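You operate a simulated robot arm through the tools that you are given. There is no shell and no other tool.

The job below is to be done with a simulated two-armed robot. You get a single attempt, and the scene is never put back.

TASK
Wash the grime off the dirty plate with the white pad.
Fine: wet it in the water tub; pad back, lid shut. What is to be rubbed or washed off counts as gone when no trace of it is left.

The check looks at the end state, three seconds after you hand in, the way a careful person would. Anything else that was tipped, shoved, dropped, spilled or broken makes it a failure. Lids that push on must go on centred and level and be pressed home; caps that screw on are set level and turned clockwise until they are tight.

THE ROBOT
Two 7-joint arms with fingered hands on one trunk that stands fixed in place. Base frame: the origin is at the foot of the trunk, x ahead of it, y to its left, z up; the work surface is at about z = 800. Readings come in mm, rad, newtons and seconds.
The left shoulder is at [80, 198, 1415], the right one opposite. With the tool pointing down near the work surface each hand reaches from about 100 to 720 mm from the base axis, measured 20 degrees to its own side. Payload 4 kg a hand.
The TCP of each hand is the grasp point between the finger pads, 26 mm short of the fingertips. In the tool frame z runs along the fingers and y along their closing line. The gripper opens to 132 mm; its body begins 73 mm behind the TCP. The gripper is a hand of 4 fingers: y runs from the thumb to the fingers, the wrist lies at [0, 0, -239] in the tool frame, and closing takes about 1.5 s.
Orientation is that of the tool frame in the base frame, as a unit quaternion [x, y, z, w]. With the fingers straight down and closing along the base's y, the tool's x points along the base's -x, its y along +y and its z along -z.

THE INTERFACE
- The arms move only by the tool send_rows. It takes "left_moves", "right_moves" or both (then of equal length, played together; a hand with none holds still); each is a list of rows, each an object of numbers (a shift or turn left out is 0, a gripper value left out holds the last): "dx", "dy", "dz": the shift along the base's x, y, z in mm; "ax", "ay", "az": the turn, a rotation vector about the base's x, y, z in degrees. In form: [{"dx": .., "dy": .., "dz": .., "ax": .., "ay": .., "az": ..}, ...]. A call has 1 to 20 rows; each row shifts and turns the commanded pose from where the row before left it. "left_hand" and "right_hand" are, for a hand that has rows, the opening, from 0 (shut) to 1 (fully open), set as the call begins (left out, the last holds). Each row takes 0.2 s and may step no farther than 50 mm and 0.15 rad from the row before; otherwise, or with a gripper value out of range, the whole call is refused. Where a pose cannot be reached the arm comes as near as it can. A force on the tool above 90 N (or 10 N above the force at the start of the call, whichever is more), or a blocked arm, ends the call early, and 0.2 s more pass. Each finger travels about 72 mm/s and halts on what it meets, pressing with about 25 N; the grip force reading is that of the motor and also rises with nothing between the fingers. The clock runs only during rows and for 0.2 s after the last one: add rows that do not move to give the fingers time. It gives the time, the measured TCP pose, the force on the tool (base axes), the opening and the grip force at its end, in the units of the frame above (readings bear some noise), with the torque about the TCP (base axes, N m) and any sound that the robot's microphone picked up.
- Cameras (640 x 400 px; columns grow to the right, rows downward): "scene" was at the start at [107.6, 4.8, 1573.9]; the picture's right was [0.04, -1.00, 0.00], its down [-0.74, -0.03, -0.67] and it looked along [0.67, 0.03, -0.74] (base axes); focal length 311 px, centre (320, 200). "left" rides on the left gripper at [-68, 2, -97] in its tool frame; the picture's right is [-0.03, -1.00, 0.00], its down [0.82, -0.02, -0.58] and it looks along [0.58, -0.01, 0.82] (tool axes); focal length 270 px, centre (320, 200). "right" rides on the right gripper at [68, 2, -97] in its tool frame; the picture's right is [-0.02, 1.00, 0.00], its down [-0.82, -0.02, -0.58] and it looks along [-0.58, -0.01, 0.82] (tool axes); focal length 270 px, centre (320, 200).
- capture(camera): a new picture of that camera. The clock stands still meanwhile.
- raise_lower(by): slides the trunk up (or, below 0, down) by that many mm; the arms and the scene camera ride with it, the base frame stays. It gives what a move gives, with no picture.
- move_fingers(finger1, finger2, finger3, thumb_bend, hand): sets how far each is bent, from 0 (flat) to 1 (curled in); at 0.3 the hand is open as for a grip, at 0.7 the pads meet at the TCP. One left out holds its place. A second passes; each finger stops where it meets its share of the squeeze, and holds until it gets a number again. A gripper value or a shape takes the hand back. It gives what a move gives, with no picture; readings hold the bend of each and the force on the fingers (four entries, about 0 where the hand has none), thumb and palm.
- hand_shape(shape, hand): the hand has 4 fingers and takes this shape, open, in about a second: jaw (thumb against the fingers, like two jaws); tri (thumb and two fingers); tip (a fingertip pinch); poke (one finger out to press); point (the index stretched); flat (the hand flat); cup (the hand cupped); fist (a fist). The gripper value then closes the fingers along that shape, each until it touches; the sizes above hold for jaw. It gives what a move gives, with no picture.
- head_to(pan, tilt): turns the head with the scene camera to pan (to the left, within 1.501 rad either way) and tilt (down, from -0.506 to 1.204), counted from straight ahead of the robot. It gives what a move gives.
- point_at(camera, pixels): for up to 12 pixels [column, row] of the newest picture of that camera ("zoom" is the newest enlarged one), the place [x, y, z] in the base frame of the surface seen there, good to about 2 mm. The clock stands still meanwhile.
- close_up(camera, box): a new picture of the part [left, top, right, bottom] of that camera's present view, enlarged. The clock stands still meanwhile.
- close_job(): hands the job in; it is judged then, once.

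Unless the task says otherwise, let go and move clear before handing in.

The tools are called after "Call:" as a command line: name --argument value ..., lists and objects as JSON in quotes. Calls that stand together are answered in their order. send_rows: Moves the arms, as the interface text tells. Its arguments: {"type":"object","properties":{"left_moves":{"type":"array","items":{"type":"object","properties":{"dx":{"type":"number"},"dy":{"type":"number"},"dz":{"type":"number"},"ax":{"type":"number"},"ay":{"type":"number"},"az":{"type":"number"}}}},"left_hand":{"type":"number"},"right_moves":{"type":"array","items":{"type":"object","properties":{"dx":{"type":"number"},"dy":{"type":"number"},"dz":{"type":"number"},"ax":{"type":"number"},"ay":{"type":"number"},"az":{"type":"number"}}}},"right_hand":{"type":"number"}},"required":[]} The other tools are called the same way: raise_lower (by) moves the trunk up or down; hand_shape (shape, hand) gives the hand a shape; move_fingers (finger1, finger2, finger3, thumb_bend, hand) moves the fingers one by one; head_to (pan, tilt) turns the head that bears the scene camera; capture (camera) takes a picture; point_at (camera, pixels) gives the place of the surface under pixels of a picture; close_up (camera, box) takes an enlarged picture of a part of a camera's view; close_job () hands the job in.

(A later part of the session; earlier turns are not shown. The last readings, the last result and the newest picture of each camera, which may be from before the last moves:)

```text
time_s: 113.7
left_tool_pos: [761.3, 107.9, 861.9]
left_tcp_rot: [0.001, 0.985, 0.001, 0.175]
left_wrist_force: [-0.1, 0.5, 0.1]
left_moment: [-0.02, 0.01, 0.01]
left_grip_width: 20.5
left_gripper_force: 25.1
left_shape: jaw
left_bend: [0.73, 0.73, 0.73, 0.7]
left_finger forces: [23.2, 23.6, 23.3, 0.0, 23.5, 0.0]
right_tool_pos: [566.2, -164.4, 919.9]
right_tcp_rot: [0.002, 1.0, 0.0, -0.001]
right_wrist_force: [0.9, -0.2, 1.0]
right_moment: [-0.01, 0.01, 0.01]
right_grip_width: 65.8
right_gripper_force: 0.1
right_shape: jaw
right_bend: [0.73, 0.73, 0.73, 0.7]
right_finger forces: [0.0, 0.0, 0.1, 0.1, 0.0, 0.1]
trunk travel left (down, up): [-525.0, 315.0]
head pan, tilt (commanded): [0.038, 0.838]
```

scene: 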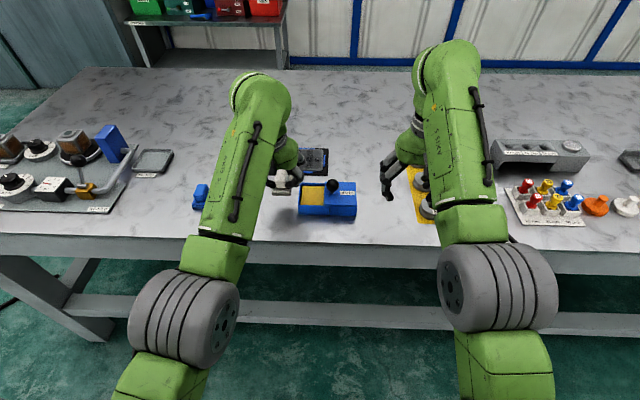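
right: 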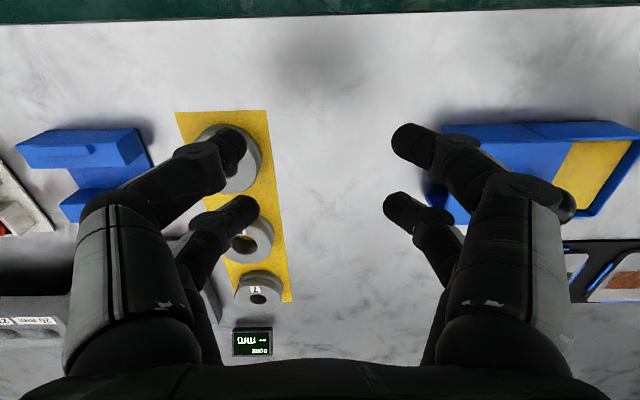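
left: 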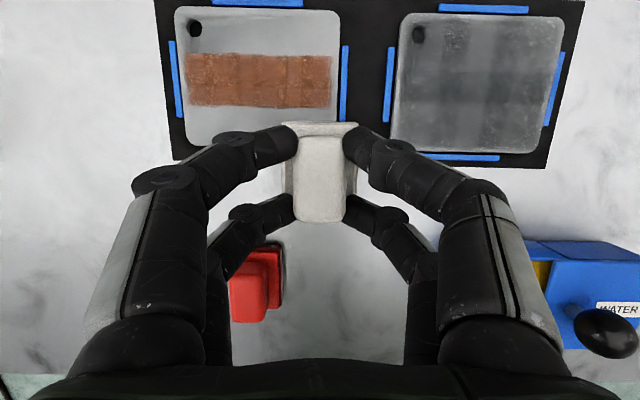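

Call:
send_rows --left_moves '[{"dz": -3}, {"dz": -2}, {"dz": -2}, {"dy": -8}, {"dy": -8}, {"dy": -8}, {"dy": -8}, {"dy": -8}, {"dy": -8}, {"dy": -8}, {"dy": -8}, {}]'

Call:
send_rows --left_moves '[{"dy": 8}, {"dy": 8}, {"dy": 8}, {"dy": 8}, {"dy": 8}, {"dy": 8}, {"dy": 8}, {"dy": 8}, {}, {"dy": -8}, {"dy": -8}, {"dy": -8}, {"dy": -8}, {"dy": -8}, {"dy": -8}, {"dy": -8}, {"dy": -8}, {}]'

Call:
send_rows --left_moves '[{"dx": -10}, {"dx": -6, "dy": 8}, {"dy": 8}, {"dy": 8}, {"dy": 8}, {"dy": 8}, {"dy": 8}, {"dy": 8}, {"dy": 8}, {}, {"dy": -8}, {"dy": -8}, {"dy": -8}, {"dy": -8}, {"dy": -8}, {"dy": -8}, {"dy": -8}, {"dy": -8}, {}]'

Call:
close_up --camera "left" --box '[150, 50, 400, 250]'

```text
time_s: 116.3
left_tool_pos: [759.5, 43.3, 858.6]
left_tcp_rot: [0.001, 0.984, 0.001, 0.176]
left_wrist_force: [0.4, 5.6, 16.1]
left_moment: [0.17, -0.02, 0.02]
left_grip_width: 20.9
left_gripper_force: 25.3
left_shape: jaw
left_bend: [0.73, 0.73, 0.74, 0.71]
left_finger forces: [25.7, 28.2, 22.9, 0.0, 23.1, 0.1]
right_tool_pos: [564.4, -165.1, 921.9]
right_tcp_rot: [0.0, 1.0, 0.0, 0.0]
right_wrist_force: [0.3, -0.3, -0.1]
right_moment: [0.02, -0.05, 0.03]
right_grip_width: 65.7
right_gripper_force: 0.1
right_shape: jaw
right_bend: [0.73, 0.73, 0.73, 0.7]
right_finger forces: [0.0, 0.1, 0.0, 0.0, 0.0, 0.1]
trunk travel left (down, up): [-525.0, 315.0]
head pan, tilt (commanded): [0.038, 0.838]
```

```text
time_s: 120.1
left_tool_pos: [759.5, 42.8, 858.2]
left_tcp_rot: [0.0, 0.984, 0.001, 0.177]
left_wrist_force: [-0.3, 8.3, 19.1]
left_moment: [0.31, 0.01, 0.03]
left_grip_width: 21.1
left_gripper_force: 25.0
left_shape: jaw
left_bend: [0.73, 0.74, 0.74, 0.71]
left_finger forces: [27.1, 32.4, 23.8, 0.1, 23.8, 0.1]
right_tool_pos: [563.7, -163.9, 921.8]
right_tcp_rot: [0.0, 1.0, -0.002, 0.001]
right_wrist_force: [0.6, -0.9, -0.1]
right_moment: [0.02, -0.02, 0.01]
right_grip_width: 65.7
right_gripper_force: 0.0
right_shape: jaw
right_bend: [0.73, 0.73, 0.73, 0.7]
right_finger forces: [0.0, 0.0, 0.0, 0.0, 0.1, 0.0]
trunk travel left (down, up): [-525.0, 315.0]
head pan, tilt (commanded): [0.038, 0.838]
```

```text
time_s: 124.1
left_tool_pos: [744.7, 44.2, 856.8]
left_tcp_rot: [0.001, 0.984, 0.0, 0.176]
left_wrist_force: [0.1, 5.6, 15.9]
left_moment: [0.17, 0.01, 0.01]
left_grip_width: 21.2
left_gripper_force: 25.3
left_shape: jaw
left_bend: [0.73, 0.74, 0.74, 0.71]
left_finger forces: [26.6, 31.5, 24.7, 0.1, 24.2, 0.0]
right_tool_pos: [563.2, -164.9, 921.7]
right_tcp_rot: [0.002, 1.0, 0.0, 0.002]
right_wrist_force: [0.5, -0.4, -0.7]
right_moment: [0.03, -0.01, 0.02]
right_grip_width: 65.8
right_gripper_force: 0.0
right_shape: jaw
right_bend: [0.73, 0.73, 0.73, 0.7]
right_finger forces: [0.0, 0.0, 0.0, 0.0, 0.0, 0.1]
trunk travel left (down, up): [-525.0, 315.0]
head pan, tilt (commanded): [0.038, 0.838]
```

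```text
2.00 times, centred on (275, 150) of left
```

zoom: 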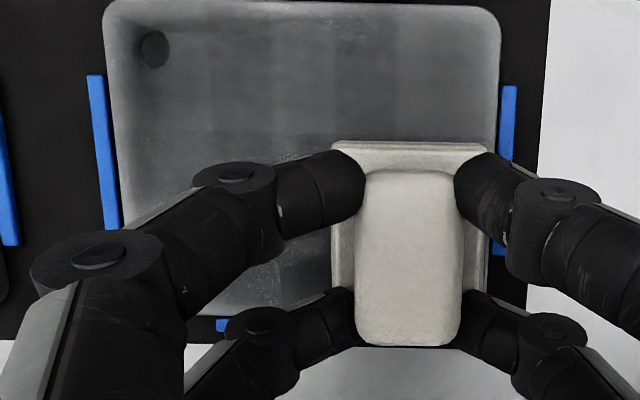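

I'll lift off to the same viewing spot and compare again.

Call:
send_rows --left_moves '[{"dz": 12}, {"dz": 15}, {"dz": 15}, {"dx": -9, "dy": 35}, {"dx": -9, "dy": 35}, {"dx": -9, "dy": 35}, {"dx": -7, "dy": 32}, {}]'

Call:
capture --camera "left"

Call:
close_up --camera "left" --box '[370, 0, 580, 165]'

Call:
close_up --camera "scene" --box '[190, 130, 370, 230]'

```text
time_s: 125.9
left_tool_pos: [711.8, 178.9, 897.5]
left_tcp_rot: [0.001, 0.985, 0.001, 0.175]
left_wrist_force: [-0.5, 0.5, -0.1]
left_moment: [-0.03, 0.04, 0.03]
left_grip_width: 21.5
left_gripper_force: 24.6
left_shape: jaw
left_bend: [0.73, 0.74, 0.74, 0.71]
left_finger forces: [24.6, 24.0, 23.9, 0.0, 24.8, 0.0]
right_tool_pos: [565.1, -165.6, 919.3]
right_tcp_rot: [0.001, 1.0, 0.0, 0.0]
right_wrist_force: [0.0, 0.3, 0.9]
right_moment: [0.01, 0.0, 0.0]
right_grip_width: 65.9
right_gripper_force: 0.0
right_shape: jaw
right_bend: [0.73, 0.73, 0.73, 0.7]
right_finger forces: [0.1, 0.0, 0.0, 0.0, 0.0, 0.0]
trunk travel left (down, up): [-525.0, 315.0]
head pan, tilt (commanded): [0.038, 0.838]
```

```text
taken
```

left: 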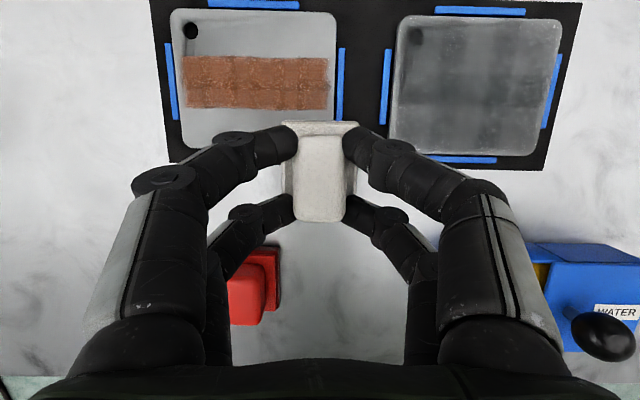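

```text
2.42 times, centred on (475, 82) of left
```

zoom: 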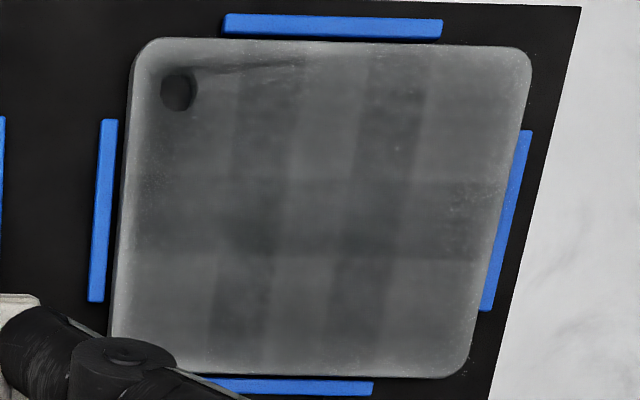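

```text
3.56 times, centred on (280, 180) of scene
```

zoom: 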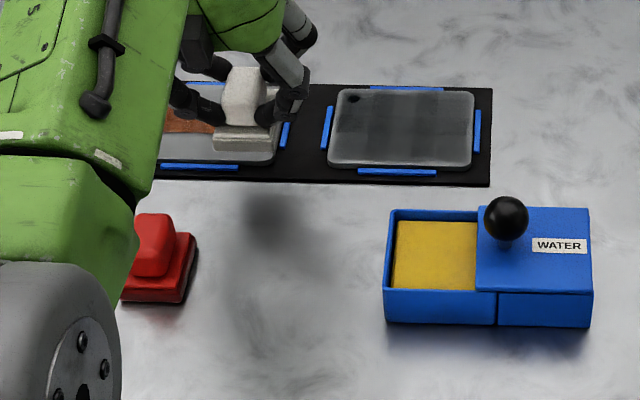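

The film stays the same however much I rub, while the black band itself is gone, which fits a wet film left by a wet pad. I'll check whether the pad slipped in the grip before returning it.

Call:
close_up --camera "left" --box '[200, 90, 440, 240]'

Call:
point_at --camera "zoom" --pixels '[[225, 90], [418, 90], [320, 92], [320, 200], [320, 340], [260, 250], [380, 250], [222, 230], [415, 230]]'

```text
2.67 times, centred on (320, 165) of left
```

zoom: 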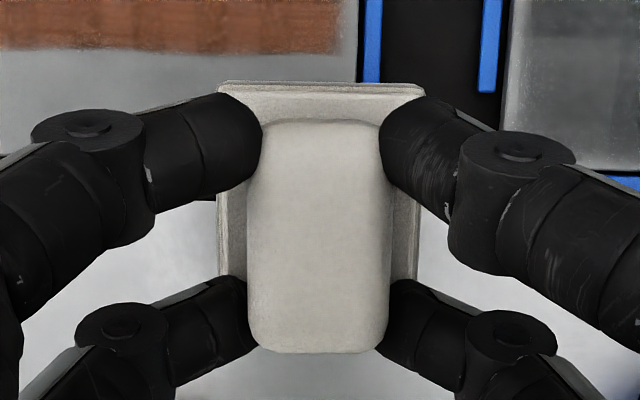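

```text
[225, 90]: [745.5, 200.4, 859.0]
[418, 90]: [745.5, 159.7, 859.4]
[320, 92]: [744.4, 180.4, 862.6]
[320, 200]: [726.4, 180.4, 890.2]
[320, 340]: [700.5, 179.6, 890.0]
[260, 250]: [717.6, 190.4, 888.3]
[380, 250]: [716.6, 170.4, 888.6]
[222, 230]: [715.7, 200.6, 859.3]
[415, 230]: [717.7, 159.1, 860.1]
```

No noticeable slip and the pad is level. Before giving up on the film I'll test whether firmer pressure changes it: a short, heavy rub (about 40 N) on the right end only.

Call:
send_rows --left_moves '[{"dx": 12, "dy": -35}, {"dx": 12, "dy": -35}, {"dx": 12, "dy": -35}, {"dx": 6, "dy": -31}, {"dz": -15}, {"dz": -15}, {"dz": -6}, {"dz": -3}, {"dz": -1}, {}]'

```text
time_s: 128.1
left_tool_pos: [755.1, 44.8, 858.1]
left_tcp_rot: [0.001, 0.985, 0.001, 0.175]
left_wrist_force: [-0.8, -0.6, 3.0]
left_moment: [-0.03, 0.0, -0.01]
left_grip_width: 21.3
left_gripper_force: 24.6
left_shape: jaw
left_bend: [0.73, 0.74, 0.74, 0.71]
left_finger forces: [24.7, 24.0, 23.9, 0.1, 25.3, 0.1]
right_tool_pos: [567.2, -166.3, 921.8]
right_tcp_rot: [0.001, 1.0, 0.001, 0.001]
right_wrist_force: [0.0, -0.5, -0.9]
right_moment: [0.01, 0.0, 0.01]
right_grip_width: 66.0
right_gripper_force: 0.0
right_shape: jaw
right_bend: [0.73, 0.73, 0.73, 0.7]
right_finger forces: [0.1, 0.0, 0.0, 0.0, 0.1, 0.0]
trunk travel left (down, up): [-525.0, 315.0]
head pan, tilt (commanded): [0.038, 0.838]
```

Call:
send_rows --left_moves '[{"dz": -1.5}, {"dz": -1.5}, {"dz": -1}, {"dy": 5}, {"dy": 5}, {"dy": 5}, {"dy": 5}, {"dy": -5}, {"dy": -5}, {"dy": -5}, {"dy": -5}, {"dy": 5}, {"dy": 5}, {"dy": 5}, {"dy": 5}, {"dy": -5}, {"dy": -5}, {"dy": -5}, {"dy": -5}, {}]'

```text
time_s: 132.3
left_tool_pos: [750.6, 45.2, 855.7]
left_tcp_rot: [0.001, 0.984, 0.0, 0.177]
left_wrist_force: [1.8, 8.1, 26.2]
left_moment: [0.38, 0.01, -0.06]
left_grip_width: 21.6
left_gripper_force: 24.6
left_shape: jaw
left_bend: [0.73, 0.74, 0.74, 0.71]
left_finger forces: [27.2, 38.7, 25.1, 0.0, 24.2, 0.0]
right_tool_pos: [561.9, -163.9, 923.9]
right_tcp_rot: [0.001, 1.0, 0.0, 0.002]
right_wrist_force: [-0.8, 0.0, 0.2]
right_moment: [0.0, -0.05, -0.02]
right_grip_width: 66.0
right_gripper_force: 0.2
right_shape: jaw
right_bend: [0.73, 0.73, 0.73, 0.7]
right_finger forces: [0.0, 0.0, 0.0, 0.0, 0.1, 0.0]
trunk travel left (down, up): [-525.0, 315.0]
head pan, tilt (commanded): [0.038, 0.838]
```

That ran at about 26 N. I'll look at the plate again.

Call:
send_rows --left_moves '[{"dz": 12}, {"dz": 15}, {"dz": 15}, {"dx": -9, "dy": 35}, {"dx": -9, "dy": 35}, {"dx": -9, "dy": 35}, {"dx": -15, "dy": 32}, {}]'

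Call:
close_up --camera "left" --box '[370, 0, 580, 165]'

Call:
close_up --camera "scene" --box '[270, 140, 340, 185]'

Call:
close_up --camera "scene" --box '[230, 130, 290, 170]'

```text
time_s: 134.1
left_tool_pos: [711.8, 181.0, 896.6]
left_tcp_rot: [0.0, 0.985, 0.001, 0.174]
left_wrist_force: [0.5, 0.3, -0.9]
left_moment: [0.0, -0.03, 0.01]
left_grip_width: 21.8
left_gripper_force: 24.7
left_shape: jaw
left_bend: [0.73, 0.74, 0.74, 0.71]
left_finger forces: [24.4, 23.2, 23.1, 0.1, 24.5, 0.0]
right_tool_pos: [566.7, -166.4, 920.0]
right_tcp_rot: [0.001, 1.0, 0.001, 0.0]
right_wrist_force: [0.3, -0.5, 0.7]
right_moment: [0.03, -0.03, 0.02]
right_grip_width: 65.9
right_gripper_force: 0.0
right_shape: jaw
right_bend: [0.73, 0.73, 0.73, 0.7]
right_finger forces: [0.0, 0.0, 0.1, 0.0, 0.1, 0.0]
trunk travel left (down, up): [-525.0, 315.0]
head pan, tilt (commanded): [0.038, 0.838]
```

```text
2.42 times, centred on (475, 82) of left
```

zoom: 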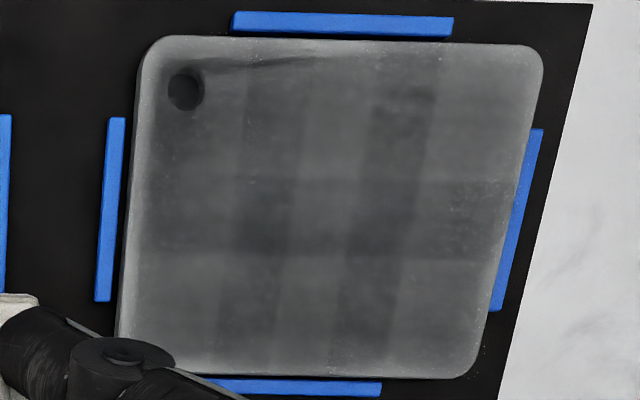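

```text
8.89 times, centred on (305, 162) of scene
```

zoom: 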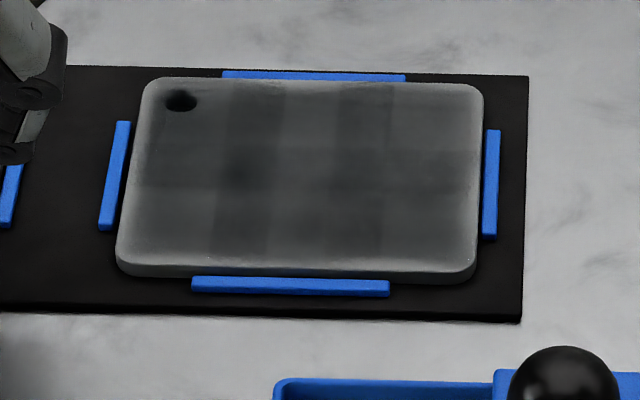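

```text
10.00 times, centred on (260, 150) of scene
```

zoom: 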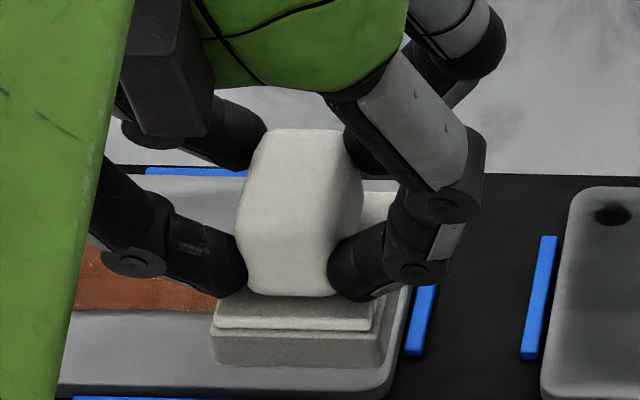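

The film does not respond to heavy rubbing either, so it is not leftover grime under the pad's path. I'll return the white pad to its spot now: first hover above it and check alignment.

Call:
send_rows --left_moves '[{"dy": -21}, {"dx": -35}, {"dx": -35}, {"dx": -34}, {}, {}]'

Call:
capture --camera "left"

Call:
close_up --camera "left" --box '[200, 90, 440, 240]'

```text
time_s: 135.5
left_tool_pos: [607.6, 160.6, 895.2]
left_tcp_rot: [0.0, 0.985, 0.001, 0.175]
left_wrist_force: [0.0, 0.5, -0.3]
left_moment: [-0.04, 0.01, 0.0]
left_grip_width: 21.5
left_gripper_force: 24.8
left_shape: jaw
left_bend: [0.73, 0.74, 0.74, 0.71]
left_finger forces: [24.5, 23.2, 23.1, 0.0, 24.6, 0.0]
right_tool_pos: [565.2, -165.4, 920.3]
right_tcp_rot: [0.001, 1.0, 0.0, -0.001]
right_wrist_force: [0.1, 0.3, -0.1]
right_moment: [0.02, 0.01, 0.01]
right_grip_width: 65.6
right_gripper_force: 0.0
right_shape: jaw
right_bend: [0.73, 0.73, 0.73, 0.7]
right_finger forces: [0.1, 0.0, 0.0, 0.0, 0.0, 0.0]
trunk travel left (down, up): [-525.0, 315.0]
head pan, tilt (commanded): [0.038, 0.838]
```

```text
taken
```

left: 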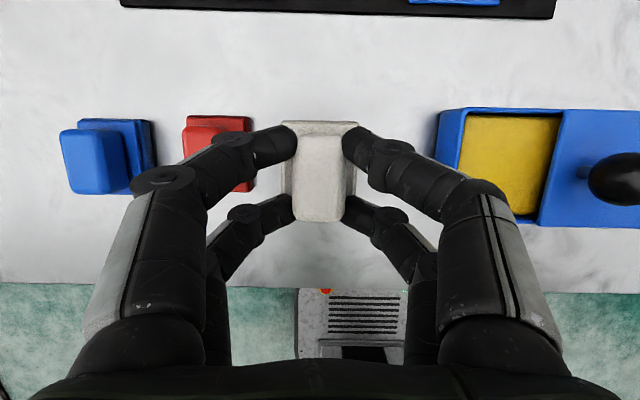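

```text
2.67 times, centred on (320, 165) of left
```

zoom: 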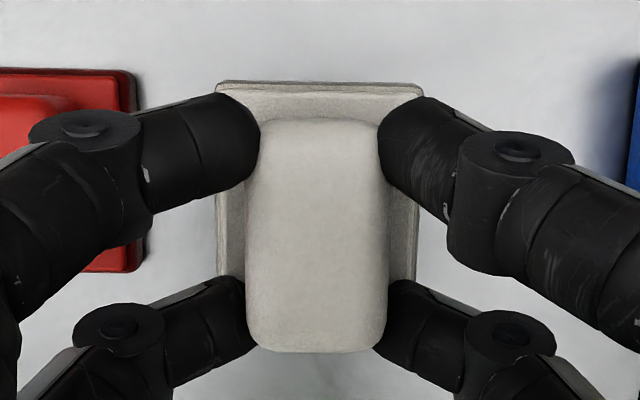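

The pad hovers aligned over its original place. I'll set it down gently.

Call:
send_rows --left_moves '[{"dz": -12}, {"dz": -12}, {"dz": -12}, {"dz": -5}, {"dz": -3}, {"dz": -1}, {}]'

Call:
send_rows --left_moves '[{"dz": -1}, {}]'

```text
time_s: 137.1
left_tool_pos: [608.8, 159.9, 849.7]
left_tcp_rot: [0.002, 0.984, 0.0, 0.176]
left_wrist_force: [-0.3, 0.0, -1.2]
left_moment: [0.03, -0.03, 0.01]
left_grip_width: 21.5
left_gripper_force: 24.7
left_shape: jaw
left_bend: [0.73, 0.74, 0.74, 0.71]
left_finger forces: [24.6, 23.3, 23.0, 0.1, 24.6, 0.1]
right_tool_pos: [566.4, -165.8, 920.6]
right_tcp_rot: [0.001, 1.0, 0.0, 0.0]
right_wrist_force: [0.9, -0.7, 0.2]
right_moment: [-0.01, -0.03, 0.02]
right_grip_width: 65.6
right_gripper_force: 0.1
right_shape: jaw
right_bend: [0.73, 0.73, 0.73, 0.7]
right_finger forces: [0.1, 0.0, 0.0, 0.0, 0.1, 0.0]
trunk travel left (down, up): [-525.0, 315.0]
head pan, tilt (commanded): [0.038, 0.838]
```

```text
time_s: 137.7
left_tool_pos: [609.1, 159.5, 848.1]
left_tcp_rot: [0.0, 0.985, 0.001, 0.175]
left_wrist_force: [0.3, 0.5, -0.4]
left_moment: [-0.02, 0.02, 0.0]
left_grip_width: 21.5
left_gripper_force: 24.2
left_shape: jaw
left_bend: [0.73, 0.74, 0.74, 0.71]
left_finger forces: [24.6, 23.3, 23.1, 0.1, 24.6, 0.0]
right_tool_pos: [565.8, -165.4, 920.4]
right_tcp_rot: [0.001, 1.0, 0.0, 0.0]
right_wrist_force: [0.7, 0.6, 0.1]
right_moment: [-0.02, -0.03, 0.02]
right_grip_width: 65.7
right_gripper_force: 0.0
right_shape: jaw
right_bend: [0.73, 0.73, 0.73, 0.7]
right_finger forces: [0.0, 0.0, 0.1, 0.0, 0.0, 0.0]
trunk travel left (down, up): [-525.0, 315.0]
head pan, tilt (commanded): [0.038, 0.838]
```

No contact yet; the pad shifted up slightly in the grip. I'll go down in small steps.

Call:
send_rows --left_moves '[{"dz": -0.7}, {}]'

Call:
send_rows --left_moves '[{"dz": -0.7}, {}]'

```text
time_s: 138.3
left_tool_pos: [608.5, 159.6, 848.1]
left_tcp_rot: [0.0, 0.985, 0.001, 0.174]
left_wrist_force: [-0.1, -0.8, 0.5]
left_moment: [-0.01, -0.07, 0.02]
left_grip_width: 21.5
left_gripper_force: 25.2
left_shape: jaw
left_bend: [0.73, 0.74, 0.74, 0.71]
left_finger forces: [24.9, 23.2, 23.1, 0.0, 24.8, 0.1]
right_tool_pos: [564.4, -165.7, 921.3]
right_tcp_rot: [0.001, 1.0, 0.0, 0.0]
right_wrist_force: [0.1, 0.3, 0.8]
right_moment: [-0.01, 0.0, 0.0]
right_grip_width: 65.8
right_gripper_force: 0.0
right_shape: jaw
right_bend: [0.73, 0.73, 0.73, 0.7]
right_finger forces: [0.1, 0.0, 0.0, 0.0, 0.0, 0.0]
trunk travel left (down, up): [-525.0, 315.0]
head pan, tilt (commanded): [0.038, 0.838]
```

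```text
time_s: 138.9
left_tool_pos: [607.3, 160.5, 849.6]
left_tcp_rot: [0.001, 0.984, 0.0, 0.175]
left_wrist_force: [1.2, 0.2, 5.5]
left_moment: [-0.02, -0.05, 0.01]
left_grip_width: 21.6
left_gripper_force: 25.2
left_shape: jaw
left_bend: [0.73, 0.74, 0.74, 0.71]
left_finger forces: [25.0, 23.5, 23.1, 0.0, 24.8, 0.1]
right_tool_pos: [566.3, -165.3, 920.6]
right_tcp_rot: [0.002, 1.0, 0.0, 0.0]
right_wrist_force: [-0.4, 0.6, 0.6]
right_moment: [-0.01, 0.0, -0.03]
right_grip_width: 65.7
right_gripper_force: 0.0
right_shape: jaw
right_bend: [0.73, 0.73, 0.73, 0.7]
right_finger forces: [0.1, 0.0, 0.0, 0.0, 0.0, 0.0]
trunk travel left (down, up): [-525.0, 315.0]
head pan, tilt (commanded): [0.038, 0.838]
```

The pad is on the table with 5.5 N. I'll open the fingers to the same narrow gap and back off straight up, to the pose of the earlier view.

Call:
send_rows --left_moves '[{}, {}, {}, {}]' --left_hand 0.38

Call:
send_rows --left_moves '[{"dz": 8}, {"dz": 12}, {"dz": 14}, {"dz": 14}, {}]'

Call:
close_up --camera "left" --box '[200, 90, 440, 240]'

```text
time_s: 139.9
left_tool_pos: [607.7, 161.2, 847.7]
left_tcp_rot: [0.0, 0.985, 0.0, 0.174]
left_wrist_force: [0.6, 0.3, -0.6]
left_moment: [0.0, 0.01, -0.02]
left_grip_width: 49.9
left_gripper_force: 0.0
left_shape: jaw
left_bend: [0.74, 0.74, 0.74, 0.7]
left_finger forces: [0.0, 0.0, 0.0, 0.0, 0.1, 0.0]
right_tool_pos: [565.5, -165.2, 920.2]
right_tcp_rot: [0.001, 1.0, 0.0, 0.0]
right_wrist_force: [0.0, 0.3, 0.0]
right_moment: [0.02, -0.03, 0.0]
right_grip_width: 65.7
right_gripper_force: 0.0
right_shape: jaw
right_bend: [0.73, 0.73, 0.73, 0.7]
right_finger forces: [0.0, 0.0, 0.0, 0.0, 0.1, 0.1]
trunk travel left (down, up): [-525.0, 315.0]
head pan, tilt (commanded): [0.038, 0.838]
```

```text
time_s: 141.1
left_tool_pos: [608.8, 160.8, 894.8]
left_tcp_rot: [0.001, 0.985, 0.001, 0.175]
left_wrist_force: [0.4, -0.9, -0.3]
left_moment: [0.02, -0.01, -0.01]
left_grip_width: 49.5
left_gripper_force: 0.0
left_shape: jaw
left_bend: [0.74, 0.74, 0.74, 0.7]
left_finger forces: [0.0, 0.0, 0.1, 0.0, 0.1, 0.0]
right_tool_pos: [565.4, -164.9, 920.8]
right_tcp_rot: [0.0, 1.0, -0.001, 0.0]
right_wrist_force: [0.4, 0.1, 0.0]
right_moment: [0.0, -0.01, 0.0]
right_grip_width: 65.7
right_gripper_force: 0.1
right_shape: jaw
right_bend: [0.73, 0.73, 0.73, 0.7]
right_finger forces: [0.1, 0.0, 0.0, 0.1, 0.0, 0.0]
trunk travel left (down, up): [-525.0, 315.0]
head pan, tilt (commanded): [0.038, 0.838]
```

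```text
2.67 times, centred on (320, 165) of left
```

zoom: 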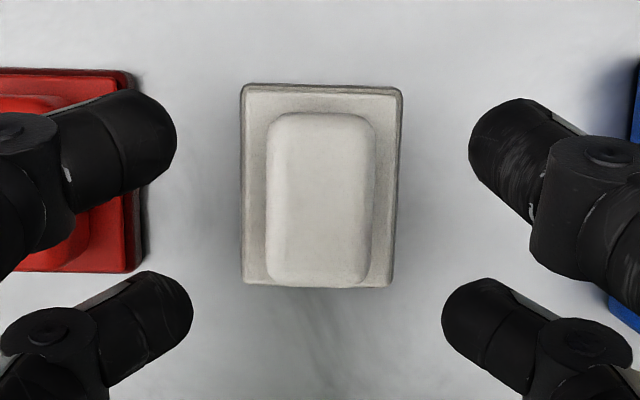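

The pad is back almost exactly where it was (same pixels as the earlier view). I'll look closely at the foam edge, comparing it with the dry red pad.

Call:
close_up --camera "left" --box '[280, 115, 360, 205]'

Call:
close_up --camera "scene" --box '[210, 170, 370, 240]'

```text
4.44 times, centred on (320, 160) of left
```

zoom: 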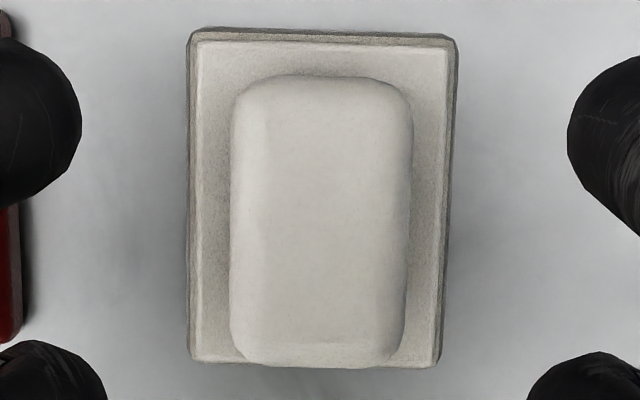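

```text
4.00 times, centred on (290, 205) of scene
```

zoom: 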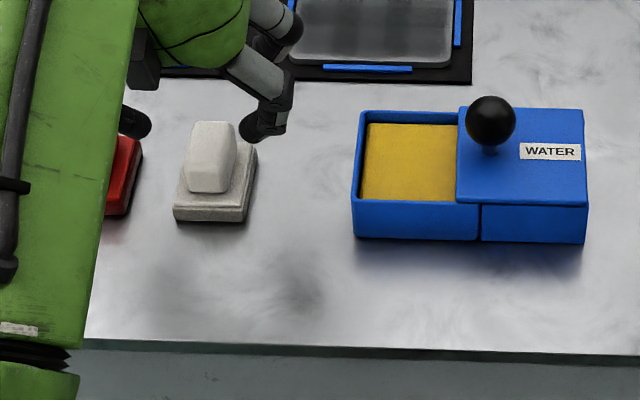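

The foam layer at (210, 213) now looks distinctly darker than in the first picture of this pad. I'll zoom closer on it.

Call:
close_up --camera "scene" --box '[245, 195, 285, 230]'

Call:
close_up --camera "right" --box '[400, 80, 640, 240]'

```text
11.43 times, centred on (265, 212) of scene
```

zoom: 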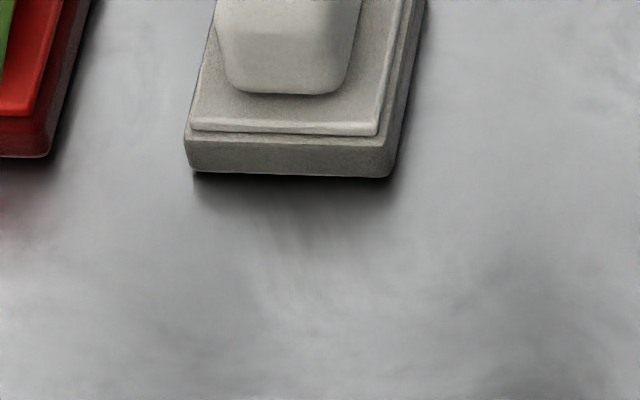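

```text
2.50 times, centred on (520, 160) of right
```

zoom: 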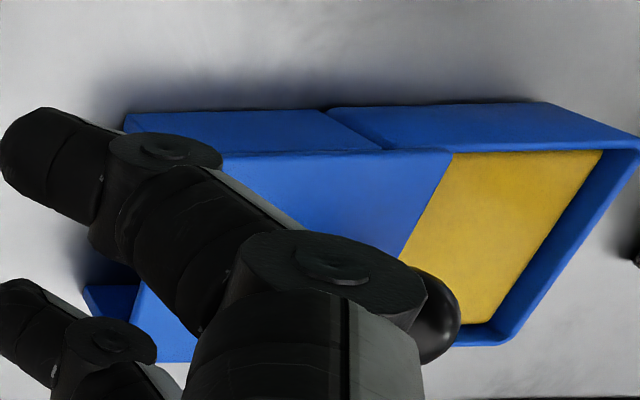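

The foam/backing contrast is hard to judge from here. I'll move the left hand aside, raise the trunk back, and take the very same right-camera view I had at the start for a direct comparison of the foam and the plate.

Call:
send_rows --left_moves '[{"dy": 40}, {"dy": 40}, {"dy": 40}, {"dy": 20}, {}]'

Call:
raise_lower --by 200

Call:
send_rows --right_moves '[{"dx": -20, "dy": 40, "dz": -18}, {"dx": -20, "dy": 40, "dz": -18}, {"dx": -20, "dy": 40, "dz": -18}, {"dx": -20, "dy": 40, "dz": -18}, {"dx": -20, "dy": 40, "dz": -18}, {"dx": -20, "dy": 24}, {}]'

Call:
capture --camera "right"

```text
time_s: 142.3
left_tool_pos: [608.6, 300.8, 896.4]
left_tcp_rot: [0.001, 0.985, 0.001, 0.175]
left_wrist_force: [0.2, 0.8, -0.7]
left_moment: [-0.01, 0.0, -0.02]
left_grip_width: 50.1
left_gripper_force: 0.0
left_shape: jaw
left_bend: [0.74, 0.74, 0.74, 0.7]
left_finger forces: [0.0, 0.1, 0.0, 0.0, 0.1, 0.0]
right_tool_pos: [565.9, -165.9, 920.5]
right_tcp_rot: [0.001, 1.0, 0.0, 0.0]
right_wrist_force: [0.2, 0.4, -0.7]
right_moment: [-0.01, 0.01, 0.01]
right_grip_width: 65.8
right_gripper_force: 0.1
right_shape: jaw
right_bend: [0.73, 0.73, 0.73, 0.7]
right_finger forces: [0.0, 0.0, 0.1, 0.1, 0.0, 0.0]
trunk travel left (down, up): [-525.0, 315.0]
head pan, tilt (commanded): [0.038, 0.838]
```

```text
time_s: 144.4
left_tool_pos: [607.9, 300.7, 1094.9]
left_tcp_rot: [0.001, 0.985, 0.001, 0.175]
left_wrist_force: [-0.3, -0.3, -0.3]
left_moment: [0.03, -0.01, 0.02]
left_grip_width: 49.9
left_gripper_force: 0.0
left_shape: jaw
left_bend: [0.74, 0.74, 0.74, 0.7]
left_finger forces: [0.0, 0.0, 0.0, 0.0, 0.1, 0.0]
right_tool_pos: [565.0, -165.0, 1120.6]
right_tcp_rot: [0.001, 1.0, -0.001, 0.0]
right_wrist_force: [-0.2, -0.1, -0.6]
right_moment: [0.0, 0.0, 0.01]
right_grip_width: 65.5
right_gripper_force: 0.2
right_shape: jaw
right_bend: [0.73, 0.73, 0.73, 0.7]
right_finger forces: [0.0, 0.0, 0.0, 0.1, 0.1, 0.0]
trunk travel left (down, up): [-725.0, 115.0]
head pan, tilt (commanded): [0.038, 0.838]
```

```text
time_s: 146.0
left_tool_pos: [607.8, 301.0, 1096.6]
left_tcp_rot: [0.001, 0.985, 0.001, 0.175]
left_wrist_force: [0.0, 0.7, -0.1]
left_moment: [0.01, -0.03, -0.01]
left_grip_width: 49.9
left_gripper_force: 0.0
left_shape: jaw
left_bend: [0.74, 0.74, 0.74, 0.7]
left_finger forces: [0.0, 0.0, 0.0, 0.0, 0.0, 0.0]
right_tool_pos: [444.9, 58.7, 1030.5]
right_tcp_rot: [0.001, 1.0, 0.0, 0.0]
right_wrist_force: [-0.6, 0.1, 0.9]
right_moment: [-0.01, 0.0, 0.03]
right_grip_width: 65.6
right_gripper_force: 0.1
right_shape: jaw
right_bend: [0.73, 0.73, 0.73, 0.7]
right_finger forces: [0.1, 0.0, 0.0, 0.1, 0.0, 0.0]
trunk travel left (down, up): [-725.0, 115.0]
head pan, tilt (commanded): [0.038, 0.838]
```

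```text
taken
```

right: 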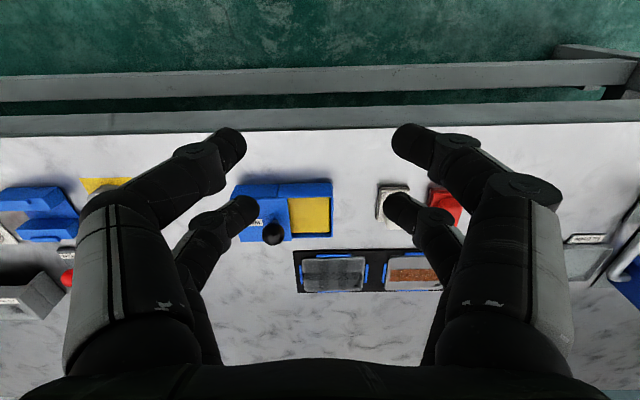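

The right fingers hide the pad; I'll open the hand as it was at the start, then take the same enlarged views.

Call:
send_rows --right_moves '[{}, {}, {}, {}, {}]' --right_hand 1.0

Call:
close_up --camera "right" --box '[360, 170, 480, 245]'

Call:
close_up --camera "right" --box '[290, 235, 450, 300]'

Call:
close_up --camera "right" --box '[220, 170, 340, 245]'

```text
time_s: 147.2
left_tool_pos: [607.1, 299.9, 1095.7]
left_tcp_rot: [0.002, 0.985, 0.0, 0.175]
left_wrist_force: [0.5, 0.8, -0.7]
left_moment: [0.02, 0.01, 0.04]
left_grip_width: 50.0
left_gripper_force: 0.1
left_shape: jaw
left_bend: [0.74, 0.74, 0.74, 0.7]
left_finger forces: [0.0, 0.0, 0.0, 0.0, 0.1, 0.0]
right_tool_pos: [445.2, 57.8, 1030.1]
right_tcp_rot: [0.001, 1.0, 0.0, 0.0]
right_wrist_force: [0.6, 0.0, 1.0]
right_moment: [0.0, 0.01, -0.01]
right_grip_width: 132.0
right_gripper_force: 0.1
right_shape: jaw
right_bend: [0.3, 0.3, 0.3, 0.3]
right_finger forces: [0.0, 0.1, 0.1, 0.0, 0.1, 0.1]
trunk travel left (down, up): [-725.0, 115.0]
head pan, tilt (commanded): [0.038, 0.838]
```

```text
5.33 times, centred on (420, 208) of right
```

zoom: 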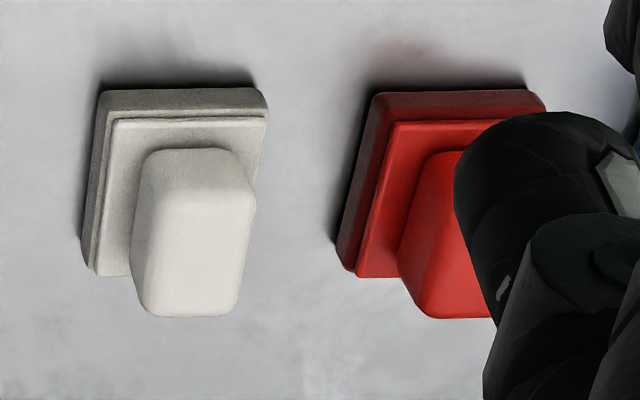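

```text
4.00 times, centred on (370, 268) of right
```

zoom: 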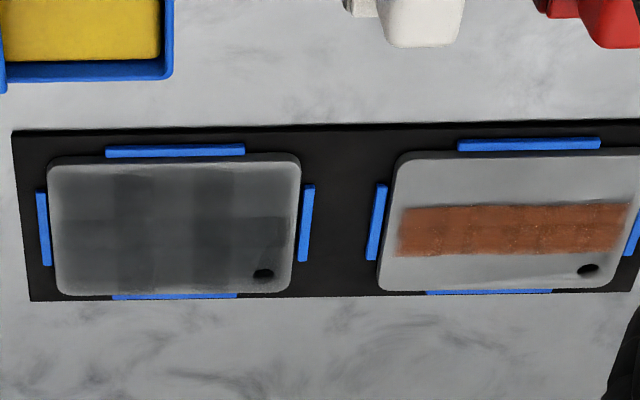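

```text
5.33 times, centred on (280, 208) of right
```

zoom: 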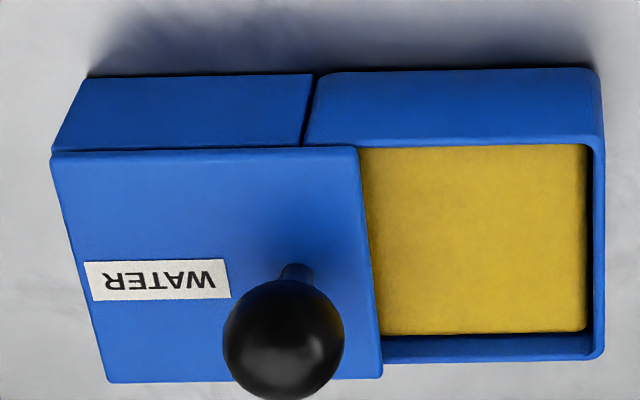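

The tub, lid and pad are all where they should be, and in this identical view the foam strip at (190, 98) is clearly darker than at the start while the red pad's is unchanged, so the pad is wet. I'll look at the film's colour close up next to the clean plate.

Call:
close_up --camera "right" --box '[298, 252, 370, 297]'

Call:
close_up --camera "right" --box '[380, 252, 452, 297]'

```text
8.89 times, centred on (334, 274) of right
```

zoom: 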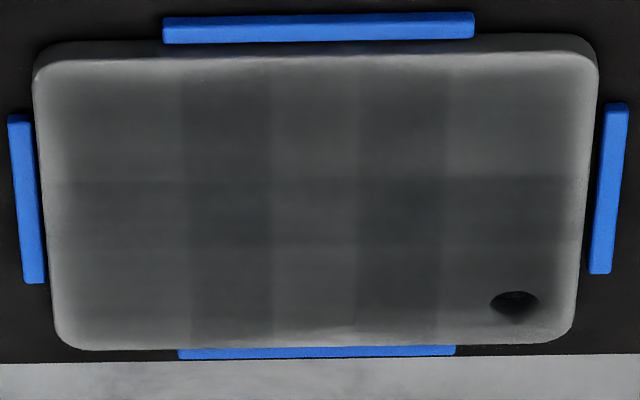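

```text
8.89 times, centred on (416, 274) of right
```

zoom: 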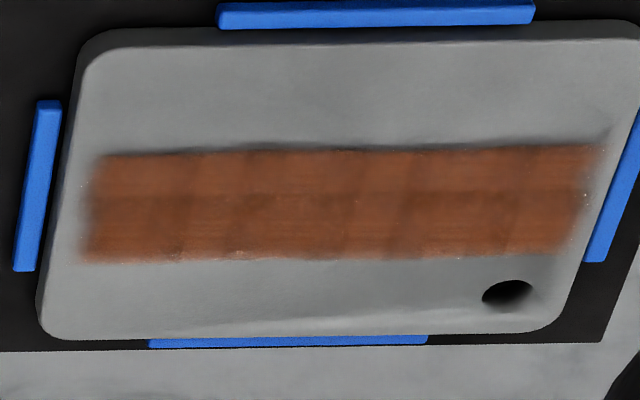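

The patch edges match a whole-plate film with overlaps at x 764-783; there are no edges at the old band limits (754 and 787), so the band itself is gone. I'll close the lid now: the right hand goes half-closed above the knob.

Call:
send_rows --right_moves '[{"dx": 28, "dy": -11}, {"dx": 28, "dy": -11}, {"dx": 28, "dy": -11}, {"dx": 28, "dy": -11}, {"dx": 28, "dy": -11}, {"dx": 28, "dy": -12, "dz": -20}, {"dz": -38}, {}, {}]' --right_hand 0.5

Call:
capture --camera "right"

Call:
point_at --camera "right" --pixels '[[320, 110], [320, 120], [310, 118], [330, 118], [403, 140], [238, 140]]'

```text
time_s: 149.2
left_tool_pos: [608.2, 299.8, 1094.6]
left_tcp_rot: [0.001, 0.985, 0.0, 0.174]
left_wrist_force: [0.3, -0.4, -0.4]
left_moment: [-0.02, -0.02, 0.01]
left_grip_width: 49.8
left_gripper_force: 0.0
left_shape: jaw
left_bend: [0.74, 0.74, 0.74, 0.7]
left_finger forces: [0.1, 0.0, 0.0, 0.0, 0.0, 0.1]
right_tool_pos: [613.9, -9.0, 972.8]
right_tcp_rot: [0.001, 1.0, 0.0, 0.0]
right_wrist_force: [-0.2, 0.8, -0.1]
right_moment: [-0.01, 0.03, 0.01]
right_grip_width: 66.7
right_gripper_force: 0.1
right_shape: jaw
right_bend: [0.73, 0.73, 0.73, 0.7]
right_finger forces: [0.0, 0.0, 0.1, 0.0, 0.0, 0.0]
trunk travel left (down, up): [-725.0, 115.0]
head pan, tilt (commanded): [0.038, 0.838]
```

```text
taken
```

right: 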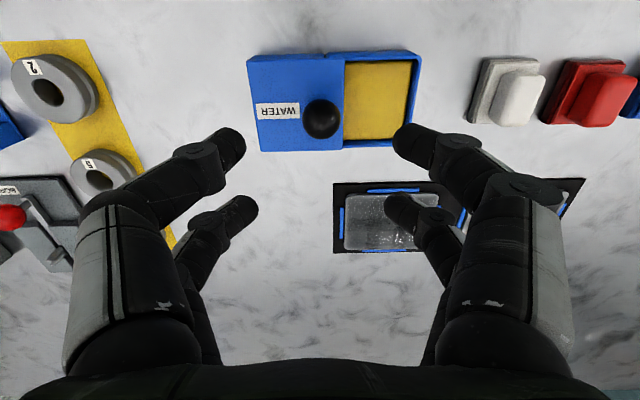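

```text
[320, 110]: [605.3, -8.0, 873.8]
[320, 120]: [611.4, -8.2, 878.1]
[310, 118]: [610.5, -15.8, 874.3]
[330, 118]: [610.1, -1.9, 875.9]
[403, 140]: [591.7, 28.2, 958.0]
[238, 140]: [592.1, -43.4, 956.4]
```

From this new angle the plate at (385, 222) shows bright speckles. I'll zoom in; they may be water glints.

Call:
close_up --camera "right" --box '[330, 175, 470, 260]'

Call:
close_up --camera "scene" --box '[230, 185, 340, 225]'

```text
4.57 times, centred on (400, 218) of right
```

zoom: 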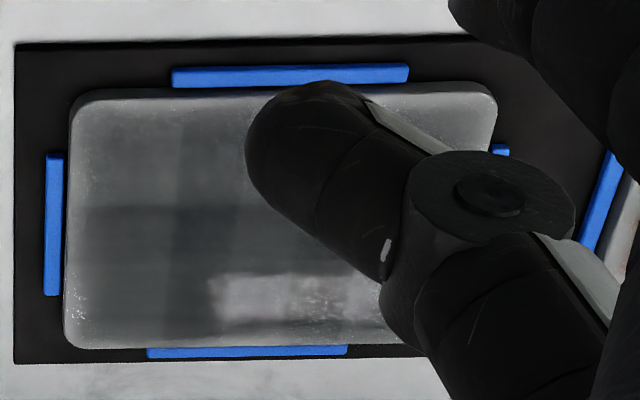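

```text
5.82 times, centred on (285, 205) of scene
```

zoom: 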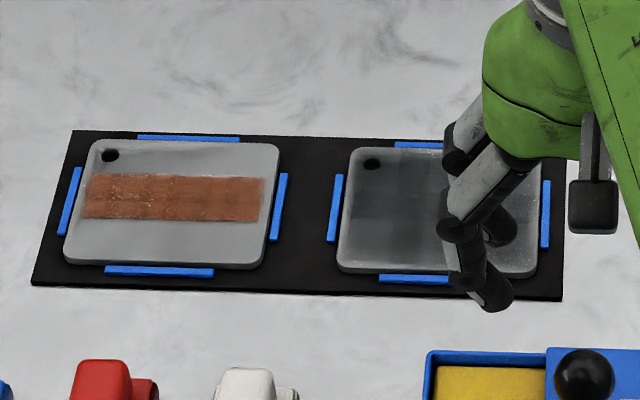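

The lighter rectangle at (280, 297) is a mirror-like reflection of a lamp that was not there when the plate was dry, so the film is a glossy water film, not smeared grime. I'll carry on with the lid: descend on the knob.

Call:
send_rows --right_moves '[{"dz": -30}, {"dz": -30}, {"dz": -20}, {"dz": -12}, {"dz": -7}, {}, {}]'

Call:
capture --camera "right"

```text
time_s: 150.8
left_tool_pos: [607.1, 300.3, 1094.5]
left_tcp_rot: [0.001, 0.985, 0.001, 0.175]
left_wrist_force: [0.9, -0.6, 0.3]
left_moment: [0.0, 0.02, 0.01]
left_grip_width: 50.0
left_gripper_force: 0.1
left_shape: jaw
left_bend: [0.74, 0.74, 0.74, 0.7]
left_finger forces: [0.0, 0.1, 0.0, 0.0, 0.0, 0.0]
right_tool_pos: [614.0, -7.9, 873.5]
right_tcp_rot: [0.0, 1.0, 0.0, -0.001]
right_wrist_force: [0.3, 0.4, -0.4]
right_moment: [-0.02, 0.03, 0.01]
right_grip_width: 66.6
right_gripper_force: 0.0
right_shape: jaw
right_bend: [0.73, 0.73, 0.73, 0.7]
right_finger forces: [0.1, 0.0, 0.0, 0.1, 0.0, 0.0]
trunk travel left (down, up): [-725.0, 115.0]
head pan, tilt (commanded): [0.038, 0.838]
```

```text
taken
```

right: 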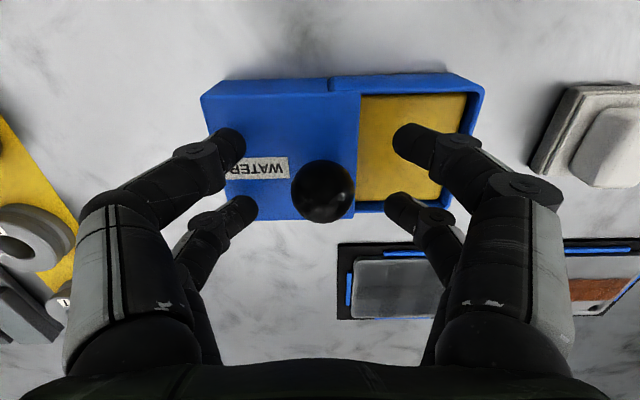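

The hand is centred on the knob at (323, 190). I'll close on it and slide 62 mm toward +y.

Call:
send_rows --right_moves '[{}, {}, {}, {}, {}, {}]' --right_hand 0.0

Call:
send_rows --right_moves '[{"dy": 8}, {"dy": 8}, {"dy": 8}, {"dy": 8}, {"dy": 8}, {"dy": 8}, {"dy": 6}, {}, {}]'

Call:
capture --camera "right"

```text
time_s: 152.2
left_tool_pos: [608.4, 300.6, 1095.7]
left_tcp_rot: [0.001, 0.985, 0.0, 0.173]
left_wrist_force: [-0.4, 0.0, 0.1]
left_moment: [0.01, 0.0, -0.01]
left_grip_width: 49.8
left_gripper_force: 0.0
left_shape: jaw
left_bend: [0.74, 0.74, 0.74, 0.7]
left_finger forces: [0.0, 0.1, 0.1, 0.0, 0.1, 0.0]
right_tool_pos: [614.4, -8.3, 873.0]
right_tcp_rot: [0.001, 1.0, -0.001, -0.001]
right_wrist_force: [3.7, -0.2, -3.7]
right_moment: [0.01, 0.04, -0.01]
right_grip_width: 0.2
right_gripper_force: 25.3
right_shape: jaw
right_bend: [0.61, 0.71, 0.7, 0.7]
right_finger forces: [0.1, 0.0, 0.1, 0.1, 0.0, 0.1]
trunk travel left (down, up): [-725.0, 115.0]
head pan, tilt (commanded): [0.038, 0.838]
```

```text
time_s: 154.2
left_tool_pos: [608.4, 300.1, 1094.9]
left_tcp_rot: [0.001, 0.985, 0.001, 0.174]
left_wrist_force: [-0.6, -0.1, 0.0]
left_moment: [0.03, -0.04, -0.02]
left_grip_width: 49.6
left_gripper_force: 0.2
left_shape: jaw
left_bend: [0.74, 0.74, 0.74, 0.7]
left_finger forces: [0.0, 0.0, 0.1, 0.0, 0.0, 0.0]
right_tool_pos: [614.1, 46.4, 873.6]
right_tcp_rot: [0.0, 1.0, 0.001, -0.001]
right_wrist_force: [3.3, 0.6, -5.2]
right_moment: [0.01, 0.02, 0.0]
right_grip_width: 0.0
right_gripper_force: 24.8
right_shape: jaw
right_bend: [0.61, 0.71, 0.7, 0.7]
right_finger forces: [0.1, 0.1, 0.0, 0.0, 0.0, 0.1]
trunk travel left (down, up): [-725.0, 115.0]
head pan, tilt (commanded): [0.038, 0.838]
```

```text
taken
```

right: 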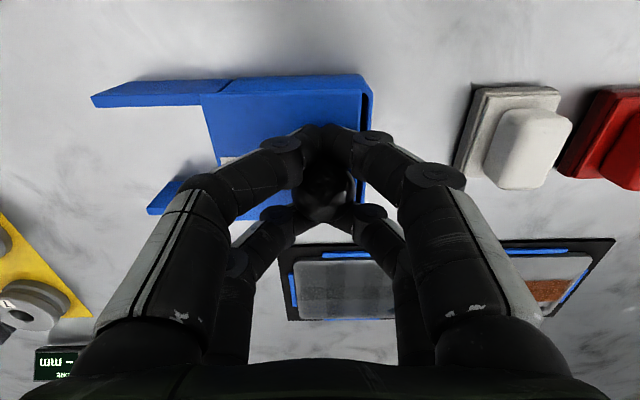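

The lid has about 7 mm to go. I'll advance in small steps, watching for a stop.

Call:
send_rows --right_moves '[{"dy": 3}, {"dy": 2}, {"dy": 1.5}, {}]'

Call:
close_up --camera "right" --box '[190, 60, 400, 230]'

```text
time_s: 155.2
left_tool_pos: [608.2, 301.5, 1094.3]
left_tcp_rot: [0.001, 0.985, 0.001, 0.174]
left_wrist_force: [-0.3, 0.2, 0.5]
left_moment: [0.03, 0.0, 0.02]
left_grip_width: 49.7
left_gripper_force: 0.1
left_shape: jaw
left_bend: [0.74, 0.74, 0.74, 0.7]
left_finger forces: [0.1, 0.0, 0.1, 0.0, 0.0, 0.0]
right_tool_pos: [613.7, 52.2, 873.2]
right_tcp_rot: [0.001, 1.0, -0.001, -0.002]
right_wrist_force: [3.7, -0.7, -4.5]
right_moment: [-0.01, -0.01, 0.0]
right_grip_width: 0.0
right_gripper_force: 24.8
right_shape: jaw
right_bend: [0.61, 0.71, 0.7, 0.7]
right_finger forces: [0.0, 0.1, 0.0, 0.0, 0.0, 0.1]
trunk travel left (down, up): [-725.0, 115.0]
head pan, tilt (commanded): [0.038, 0.838]
```

```text
2.35 times, centred on (295, 145) of right
```

zoom: 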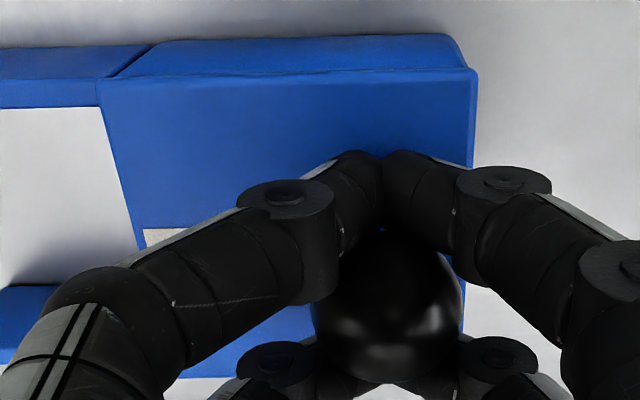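

It looks nearly shut. I'll nudge 1 mm more to feel whether there is a stop.

Call:
send_rows --right_moves '[{"dy": 1}, {}]'

Call:
send_rows --right_moves '[{"dy": 0.7}, {}]'

```text
time_s: 155.8
left_tool_pos: [608.7, 300.0, 1095.8]
left_tcp_rot: [0.001, 0.985, 0.002, 0.175]
left_wrist_force: [0.3, -0.1, -0.5]
left_moment: [-0.01, -0.01, -0.02]
left_grip_width: 49.6
left_gripper_force: 0.1
left_shape: jaw
left_bend: [0.74, 0.74, 0.74, 0.7]
left_finger forces: [0.0, 0.0, 0.1, 0.0, 0.0, 0.1]
right_tool_pos: [616.2, 53.2, 872.8]
right_tcp_rot: [0.001, 1.0, 0.0, 0.001]
right_wrist_force: [2.2, -2.3, -4.2]
right_moment: [-0.02, 0.01, 0.01]
right_grip_width: 0.1
right_gripper_force: 24.8
right_shape: jaw
right_bend: [0.61, 0.71, 0.7, 0.7]
right_finger forces: [0.1, 0.1, 0.0, 0.0, 0.0, 0.0]
trunk travel left (down, up): [-725.0, 115.0]
head pan, tilt (commanded): [0.038, 0.838]
```

```text
time_s: 156.4
left_tool_pos: [608.4, 299.9, 1095.4]
left_tcp_rot: [0.0, 0.985, 0.001, 0.174]
left_wrist_force: [0.5, -0.2, 0.4]
left_moment: [-0.03, 0.0, 0.02]
left_grip_width: 49.7
left_gripper_force: 0.1
left_shape: jaw
left_bend: [0.74, 0.74, 0.74, 0.7]
left_finger forces: [0.0, 0.0, 0.0, 0.0, 0.1, 0.1]
right_tool_pos: [613.7, 53.4, 872.9]
right_tcp_rot: [0.0, 1.0, 0.0, 0.0]
right_wrist_force: [2.5, -4.0, -3.8]
right_moment: [-0.1, -0.01, 0.02]
right_grip_width: 0.2
right_gripper_force: 25.3
right_shape: jaw
right_bend: [0.61, 0.71, 0.69, 0.7]
right_finger forces: [0.1, 0.1, 0.0, 0.0, 0.0, 0.1]
trunk travel left (down, up): [-725.0, 115.0]
head pan, tilt (commanded): [0.038, 0.838]
```

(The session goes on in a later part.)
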